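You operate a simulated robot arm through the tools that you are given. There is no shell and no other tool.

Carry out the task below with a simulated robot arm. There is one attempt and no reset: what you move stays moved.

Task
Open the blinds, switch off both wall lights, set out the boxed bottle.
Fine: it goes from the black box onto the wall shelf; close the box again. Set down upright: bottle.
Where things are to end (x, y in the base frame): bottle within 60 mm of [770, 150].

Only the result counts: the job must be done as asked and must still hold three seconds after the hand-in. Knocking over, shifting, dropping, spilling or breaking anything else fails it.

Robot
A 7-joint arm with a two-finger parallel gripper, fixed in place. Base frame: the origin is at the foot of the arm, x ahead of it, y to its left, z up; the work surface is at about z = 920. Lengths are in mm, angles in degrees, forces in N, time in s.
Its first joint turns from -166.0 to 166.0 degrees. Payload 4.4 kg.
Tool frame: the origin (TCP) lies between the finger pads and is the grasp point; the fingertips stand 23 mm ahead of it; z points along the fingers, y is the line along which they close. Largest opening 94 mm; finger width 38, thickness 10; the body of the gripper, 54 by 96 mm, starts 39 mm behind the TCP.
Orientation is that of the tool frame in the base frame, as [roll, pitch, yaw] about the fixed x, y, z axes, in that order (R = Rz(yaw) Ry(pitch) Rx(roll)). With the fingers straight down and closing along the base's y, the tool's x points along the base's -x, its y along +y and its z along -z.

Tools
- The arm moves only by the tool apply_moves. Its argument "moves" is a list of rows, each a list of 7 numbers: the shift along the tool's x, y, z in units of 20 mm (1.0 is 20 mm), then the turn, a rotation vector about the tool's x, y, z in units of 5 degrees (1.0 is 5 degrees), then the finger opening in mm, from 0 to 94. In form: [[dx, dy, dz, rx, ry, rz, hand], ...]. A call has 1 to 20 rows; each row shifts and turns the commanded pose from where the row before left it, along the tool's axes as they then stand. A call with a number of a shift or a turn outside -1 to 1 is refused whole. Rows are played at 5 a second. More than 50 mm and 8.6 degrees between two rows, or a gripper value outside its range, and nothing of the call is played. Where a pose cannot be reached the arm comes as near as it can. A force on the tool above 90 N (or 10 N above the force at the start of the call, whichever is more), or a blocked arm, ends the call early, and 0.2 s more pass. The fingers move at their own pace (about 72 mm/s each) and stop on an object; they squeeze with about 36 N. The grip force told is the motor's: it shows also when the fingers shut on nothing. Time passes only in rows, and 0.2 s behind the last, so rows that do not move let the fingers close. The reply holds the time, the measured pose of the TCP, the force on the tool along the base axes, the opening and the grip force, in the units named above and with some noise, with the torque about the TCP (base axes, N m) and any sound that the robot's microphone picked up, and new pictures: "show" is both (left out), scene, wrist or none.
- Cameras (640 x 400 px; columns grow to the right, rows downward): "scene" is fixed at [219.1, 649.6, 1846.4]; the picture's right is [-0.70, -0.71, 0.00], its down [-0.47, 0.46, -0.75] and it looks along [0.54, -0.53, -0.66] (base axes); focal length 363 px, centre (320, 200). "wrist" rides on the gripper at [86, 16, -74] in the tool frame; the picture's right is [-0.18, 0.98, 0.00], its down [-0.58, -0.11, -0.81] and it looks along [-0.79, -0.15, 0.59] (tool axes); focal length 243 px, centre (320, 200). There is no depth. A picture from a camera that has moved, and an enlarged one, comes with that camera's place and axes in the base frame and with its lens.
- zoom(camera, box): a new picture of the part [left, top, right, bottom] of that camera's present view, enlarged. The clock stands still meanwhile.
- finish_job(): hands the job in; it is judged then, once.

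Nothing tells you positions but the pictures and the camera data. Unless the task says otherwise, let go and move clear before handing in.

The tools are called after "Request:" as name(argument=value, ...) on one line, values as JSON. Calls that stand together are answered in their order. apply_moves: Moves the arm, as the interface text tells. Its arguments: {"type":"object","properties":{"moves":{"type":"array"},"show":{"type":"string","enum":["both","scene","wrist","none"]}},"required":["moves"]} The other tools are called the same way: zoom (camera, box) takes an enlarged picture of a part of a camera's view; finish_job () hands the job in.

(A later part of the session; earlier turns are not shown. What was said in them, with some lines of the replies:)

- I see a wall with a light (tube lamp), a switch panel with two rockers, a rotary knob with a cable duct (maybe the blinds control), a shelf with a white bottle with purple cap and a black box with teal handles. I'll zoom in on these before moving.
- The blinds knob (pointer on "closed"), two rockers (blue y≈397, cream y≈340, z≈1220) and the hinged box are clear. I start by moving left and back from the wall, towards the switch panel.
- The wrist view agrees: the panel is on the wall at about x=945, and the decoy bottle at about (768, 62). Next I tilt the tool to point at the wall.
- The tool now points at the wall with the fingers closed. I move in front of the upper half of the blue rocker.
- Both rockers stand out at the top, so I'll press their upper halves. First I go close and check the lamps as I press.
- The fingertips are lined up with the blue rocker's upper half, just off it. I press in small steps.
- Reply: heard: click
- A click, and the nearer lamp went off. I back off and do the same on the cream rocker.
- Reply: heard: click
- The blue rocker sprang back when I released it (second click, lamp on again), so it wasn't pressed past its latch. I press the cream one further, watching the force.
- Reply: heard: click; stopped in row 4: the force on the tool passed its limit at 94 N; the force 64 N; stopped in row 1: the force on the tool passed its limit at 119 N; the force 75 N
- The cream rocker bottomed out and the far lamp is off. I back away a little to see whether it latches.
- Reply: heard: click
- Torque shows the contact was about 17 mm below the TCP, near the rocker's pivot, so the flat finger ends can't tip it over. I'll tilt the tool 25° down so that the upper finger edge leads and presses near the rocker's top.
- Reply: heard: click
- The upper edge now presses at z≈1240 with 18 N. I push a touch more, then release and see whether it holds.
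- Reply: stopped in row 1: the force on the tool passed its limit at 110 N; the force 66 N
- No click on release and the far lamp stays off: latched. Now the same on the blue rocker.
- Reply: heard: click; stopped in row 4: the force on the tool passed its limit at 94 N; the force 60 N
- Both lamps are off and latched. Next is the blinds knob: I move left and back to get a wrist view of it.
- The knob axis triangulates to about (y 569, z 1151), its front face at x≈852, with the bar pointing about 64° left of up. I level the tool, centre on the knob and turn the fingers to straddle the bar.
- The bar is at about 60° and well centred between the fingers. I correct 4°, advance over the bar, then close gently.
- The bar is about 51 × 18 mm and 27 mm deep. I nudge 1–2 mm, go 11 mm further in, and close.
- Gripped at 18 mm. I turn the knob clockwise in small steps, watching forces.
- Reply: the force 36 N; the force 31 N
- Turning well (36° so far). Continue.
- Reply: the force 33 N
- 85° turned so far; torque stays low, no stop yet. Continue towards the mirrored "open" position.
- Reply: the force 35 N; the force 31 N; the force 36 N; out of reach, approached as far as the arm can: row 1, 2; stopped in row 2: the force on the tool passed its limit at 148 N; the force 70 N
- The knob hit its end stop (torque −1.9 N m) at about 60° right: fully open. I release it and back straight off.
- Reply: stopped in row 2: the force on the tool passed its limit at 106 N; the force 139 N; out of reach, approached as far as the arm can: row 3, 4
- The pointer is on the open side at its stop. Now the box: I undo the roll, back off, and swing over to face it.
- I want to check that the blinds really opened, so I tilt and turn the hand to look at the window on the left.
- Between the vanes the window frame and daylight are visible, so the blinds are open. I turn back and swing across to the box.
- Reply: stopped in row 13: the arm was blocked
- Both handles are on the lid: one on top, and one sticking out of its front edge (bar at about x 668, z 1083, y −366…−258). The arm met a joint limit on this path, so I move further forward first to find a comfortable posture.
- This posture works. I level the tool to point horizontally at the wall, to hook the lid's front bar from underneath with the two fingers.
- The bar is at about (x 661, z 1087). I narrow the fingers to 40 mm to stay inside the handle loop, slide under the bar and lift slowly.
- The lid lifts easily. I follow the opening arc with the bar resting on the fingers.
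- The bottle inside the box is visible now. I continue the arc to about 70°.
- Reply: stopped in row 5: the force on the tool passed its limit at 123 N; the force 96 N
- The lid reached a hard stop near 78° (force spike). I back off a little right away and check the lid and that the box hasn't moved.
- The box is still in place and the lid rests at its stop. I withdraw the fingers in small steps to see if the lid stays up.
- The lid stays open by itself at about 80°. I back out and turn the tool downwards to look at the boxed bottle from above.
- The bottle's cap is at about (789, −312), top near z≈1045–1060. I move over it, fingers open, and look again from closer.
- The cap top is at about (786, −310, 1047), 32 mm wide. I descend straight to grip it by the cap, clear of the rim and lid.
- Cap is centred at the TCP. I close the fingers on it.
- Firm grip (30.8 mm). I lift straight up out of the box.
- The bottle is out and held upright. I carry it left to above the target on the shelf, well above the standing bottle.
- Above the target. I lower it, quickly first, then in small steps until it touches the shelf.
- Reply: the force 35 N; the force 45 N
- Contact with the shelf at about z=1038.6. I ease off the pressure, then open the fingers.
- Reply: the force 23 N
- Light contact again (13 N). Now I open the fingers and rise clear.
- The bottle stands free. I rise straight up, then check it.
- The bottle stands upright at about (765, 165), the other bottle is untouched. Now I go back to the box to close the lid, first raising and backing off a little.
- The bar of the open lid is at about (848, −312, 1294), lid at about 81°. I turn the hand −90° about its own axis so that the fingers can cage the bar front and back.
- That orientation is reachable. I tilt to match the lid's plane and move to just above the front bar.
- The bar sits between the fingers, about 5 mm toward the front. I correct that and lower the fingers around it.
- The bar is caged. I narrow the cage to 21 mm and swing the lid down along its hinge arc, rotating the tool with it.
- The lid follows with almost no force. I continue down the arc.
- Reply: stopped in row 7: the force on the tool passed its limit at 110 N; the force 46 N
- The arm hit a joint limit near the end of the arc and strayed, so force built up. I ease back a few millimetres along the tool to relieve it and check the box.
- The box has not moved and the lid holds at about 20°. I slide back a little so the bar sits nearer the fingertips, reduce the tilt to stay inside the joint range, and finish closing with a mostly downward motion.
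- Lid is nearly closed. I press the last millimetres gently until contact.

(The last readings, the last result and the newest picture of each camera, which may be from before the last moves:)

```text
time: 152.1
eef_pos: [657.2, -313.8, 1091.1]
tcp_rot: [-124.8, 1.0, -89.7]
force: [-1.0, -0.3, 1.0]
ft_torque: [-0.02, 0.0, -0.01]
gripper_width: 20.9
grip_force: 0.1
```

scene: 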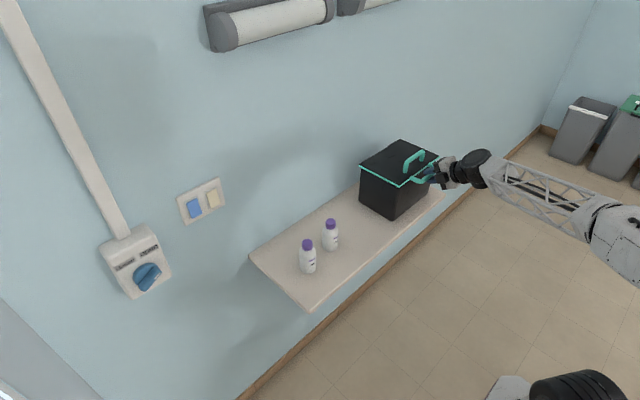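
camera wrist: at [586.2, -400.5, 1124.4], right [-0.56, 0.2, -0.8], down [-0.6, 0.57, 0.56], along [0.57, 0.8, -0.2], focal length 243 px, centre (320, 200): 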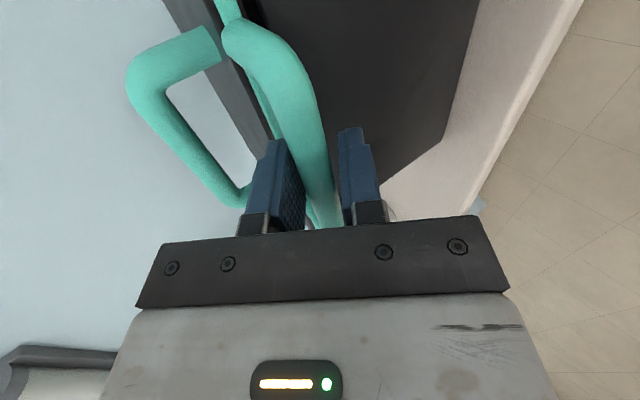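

Request:
apply_moves(moves=[[0, 0.08, 0.05, 0, 0, 0, 21], [0, 0, 0, 0, 0, 0, 21]], show="none")

Request:
apply_moves(moves=[[0, 0.08, 0.05, 0, 0, 0, 21], [0, 0, 0, 0, 0, 0, 21]], show="both")

Request:
zoom(camera="scene", box=[360, 130, 450, 190])

```text
time: 152.7
eef_pos: [654.7, -313.7, 1089.2]
tcp_rot: [-124.8, 1.0, -89.8]
force: [0.3, 0.1, 3.3]
ft_torque: [-0.07, -0.02, 0.02]
gripper_width: 22.2
grip_force: 1.5
```

```text
time: 153.3
eef_pos: [655.1, -313.3, 1088.2]
tcp_rot: [-124.9, 1.1, -89.8]
force: [1.5, -0.1, 9.0]
ft_torque: [-0.19, -0.1, 0.05]
gripper_width: 24.8
grip_force: 4.2
camera wrist: at [586.0, -400.7, 1115.5], right [-0.56, 0.2, -0.8], down [-0.6, 0.57, 0.56], along [0.57, 0.8, -0.2], focal length 243 px, centre (320, 200)
```

scene: 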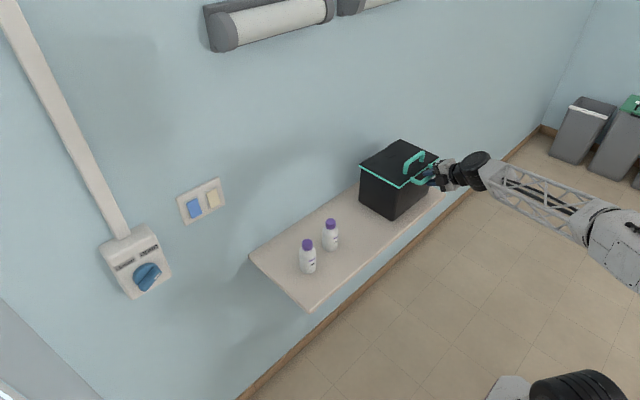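
wrist: 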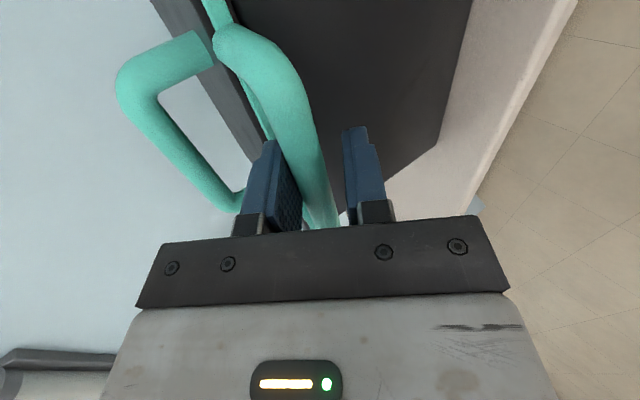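

```text
6.67 times, centred on (405, 160) of scene
camera zoom: at [219.1, 649.6, 1846.4], right [-0.7, -0.71, 0.0], down [-0.47, 0.46, -0.75], along [0.54, -0.53, -0.66], focal length 2420 px, centre (-247, 467)
```

zoom: 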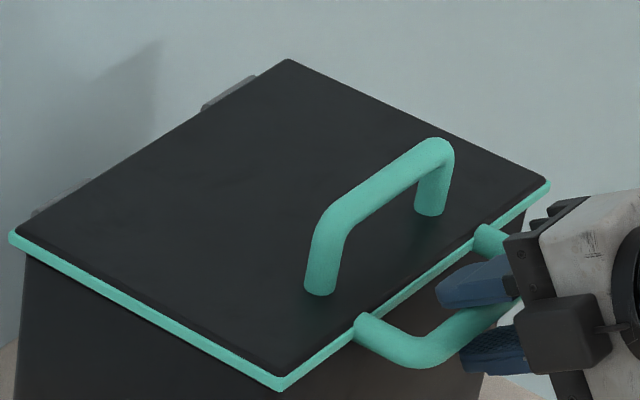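

The lid is fully closed, matching the initial picture. I open the fingers and back away along the tool axis.

Request:
apply_moves(moves=[[0, -0.12, 0, 0, 0, 0, 28], [0, 0, 0, 0, 0, 0, 40], [0, 0, -0.3, 0, 0, 0, 44], [0, 0, -0.6, 0, 0, 0, 44], [0, 0, -1, 0, 0, 0, 44], [0, 0, -1, 0, 0, 0, 44], [0, 0, -1, 0, 0, 0, 44], [0, 0, -1, 0, 0, 0, 44], [0, 0, -1, 0, 0, 0, 44], [0, 0, 0, 0, 0, 0, 44]], show="both")

Request:
zoom(camera="scene", box=[310, 120, 460, 260])

Request:
zoom(camera="scene", box=[90, 160, 240, 310])

Request:
zoom(camera="scene", box=[280, 200, 360, 280])

```text
time: 155.7
eef_pos: [580.1, -290.7, 1113.5]
tcp_rot: [-127.3, 3.2, -87.1]
force: [0.5, 0.4, -0.2]
ft_torque: [0.03, -0.01, -0.04]
gripper_width: 44.2
grip_force: 0.0
stopped in row 10: the arm was blocked; the commanded pose is now the measured one
camera wrist: at [517.0, -382.7, 1142.3], right [-0.61, 0.19, -0.77], down [-0.6, 0.52, 0.61], along [0.52, 0.83, -0.2], focal length 243 px, centre (320, 200)
```

scene: 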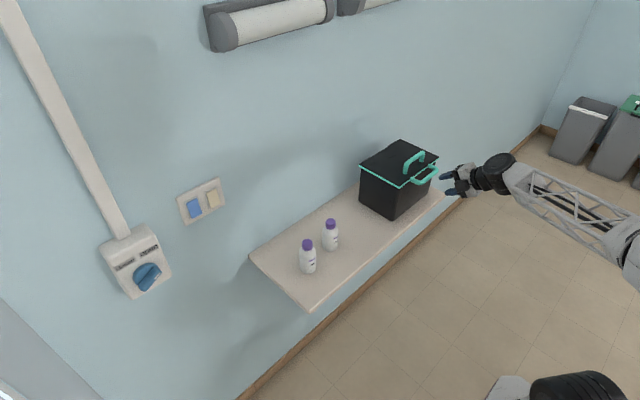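
wrist: 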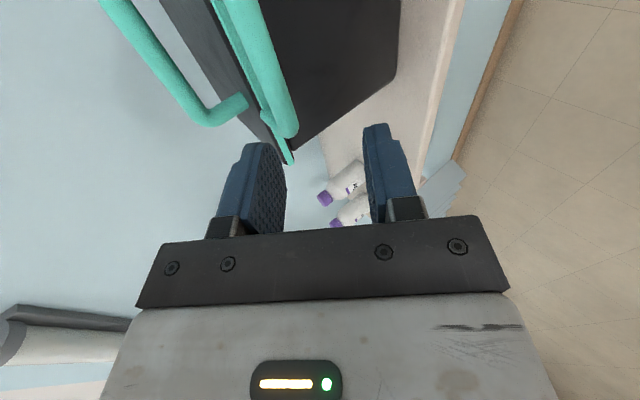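

```text
2.86 times, centred on (385, 190) of scene
camera zoom: at [219.1, 649.6, 1846.4], right [-0.7, -0.71, 0.0], down [-0.47, 0.46, -0.75], along [0.54, -0.53, -0.66], focal length 1037 px, centre (134, 229)
```

zoom: 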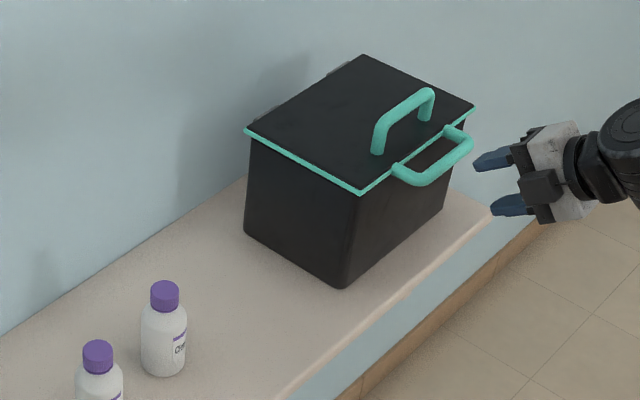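

```text
2.67 times, centred on (165, 235) of scene
camera zoom: at [219.1, 649.6, 1846.4], right [-0.7, -0.71, 0.0], down [-0.47, 0.46, -0.75], along [0.54, -0.53, -0.66], focal length 968 px, centre (733, 107)
```

zoom: 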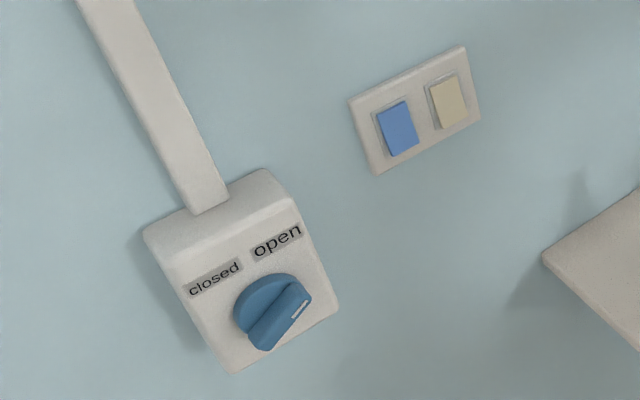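

```text
5.00 times, centred on (320, 240) of scene
camera zoom: at [219.1, 649.6, 1846.4], right [-0.7, -0.71, 0.0], down [-0.47, 0.46, -0.75], along [0.54, -0.53, -0.66], focal length 1815 px, centre (320, 0)
```

zoom: 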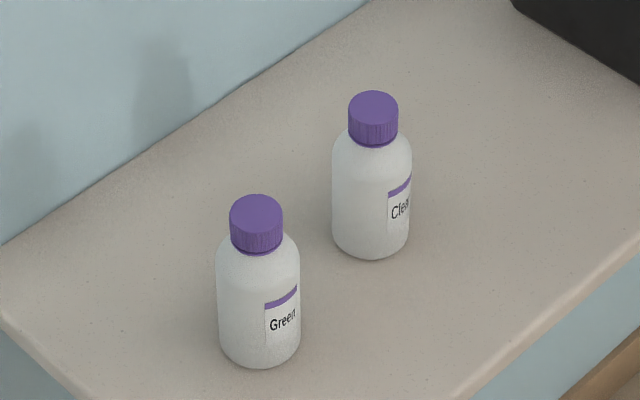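

Everything looks right: box in its original place and closed, both bottles upright, knob on "open", rockers switched. I move the hand to a relaxed, clear pose and check the lamps once more.

Request:
apply_moves(moves=[[0, 0, -0.5, -1, 0, 0, 44], [0, 0, -0.8, -1, 0, 0, 44], [0, 0, -0.8, -1, 0, 0, 44], [0, 0, -0.8, -1, 0, 0, 44], [0, 0, -1, -1, 0, 0, 44], [0, 0, -1, -1, 0, 0, 44], [0, 0, -1, 0, 0, 0, 44], [0, 0, -1, 0, 0, 0, 44], [0, 0, 0, 0, 0, 0, 44]], show="both")

Request:
zoom(camera="scene", box=[180, 0, 440, 120])

Request:
zoom(camera="scene", box=[360, 130, 450, 190])

```text
time: 157.7
eef_pos: [508.7, -300.6, 1207.3]
tcp_rot: [-158.4, 4.1, -86.6]
force: [0.0, 0.7, -0.7]
ft_torque: [-0.01, 0.0, -0.01]
gripper_width: 44.4
grip_force: 0.1
camera wrist: at [472.8, -393.8, 1265.2], right [-0.93, 0.16, -0.35], down [-0.22, 0.51, 0.83], along [0.31, 0.84, -0.44], focal length 243 px, centre (320, 200)
```

scene: 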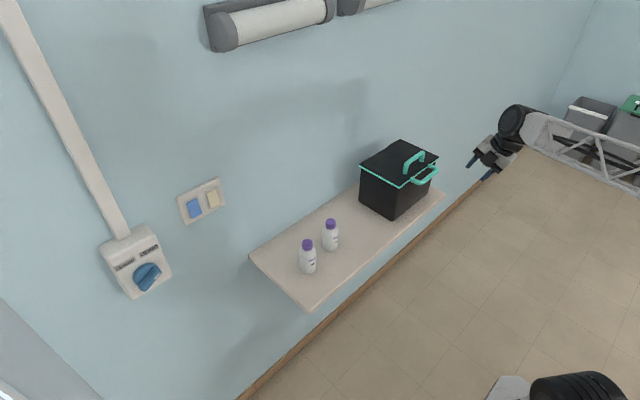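
wrist: 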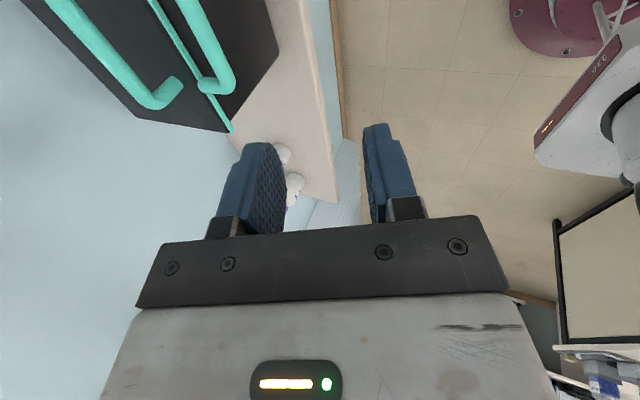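

```text
2.46 times, centred on (310, 60) of scene
camera zoom: at [219.1, 649.6, 1846.4], right [-0.7, -0.71, 0.0], down [-0.47, 0.46, -0.75], along [0.54, -0.53, -0.66], focal length 894 px, centre (345, 545)
```

zoom: 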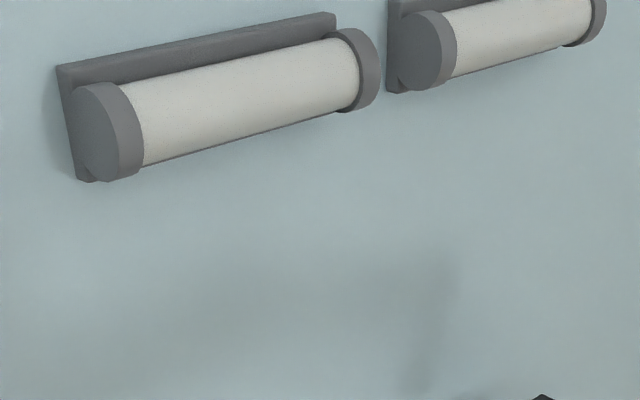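

```text
6.67 times, centred on (405, 160) of scene
camera zoom: at [219.1, 649.6, 1846.4], right [-0.7, -0.71, 0.0], down [-0.47, 0.46, -0.75], along [0.54, -0.53, -0.66], focal length 2420 px, centre (-247, 467)
```

zoom: 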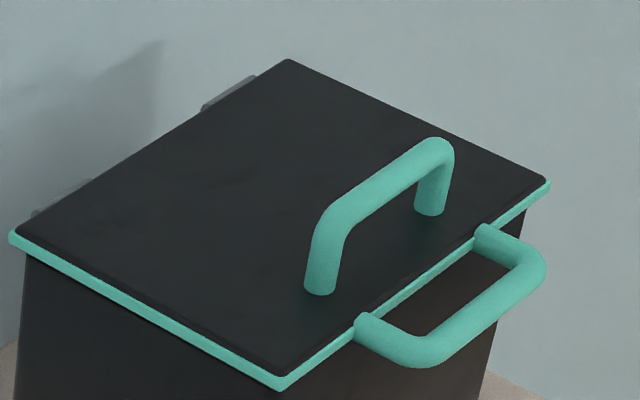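

Both lamps are off, the knob is on "open" with daylight between the vanes, and the box is closed and in its original place. The bottle stands upright at about (765, 165), the other bottle is untouched and the arm is clear, so I hand in.

Request:
finish_job()

```text
The job is handed in.
```

The job is handed in. The last pictures showed all three tasks done, but I have no verdict back yet.

- **Blinds:** I turned the knob from "closed" to its end stop on the "open" side. Daylight and the window frame are visible between the vanes.
- **Wall lights:** Both rockers are pressed over and stayed there. Both lamps are off.
- **Bottle:** The boxed bottle (labelled "Green") stands upright on the shelf at about (765, 165), roughly 16 mm from the target.
- **Box:** The lid is shut, and the box looks to be exactly where it started.
- **Other bottle:** The bottle that was already on the shelf was not touched.

Force limits tripped several times along the way: on the rockers, at the knob's stop and release, at the lid's upper stop, and on the way down when the arm reached a joint limit. After the two at the lid I compared the box with earlier pictures and saw no shift. The gripper is empty and clear of everything.
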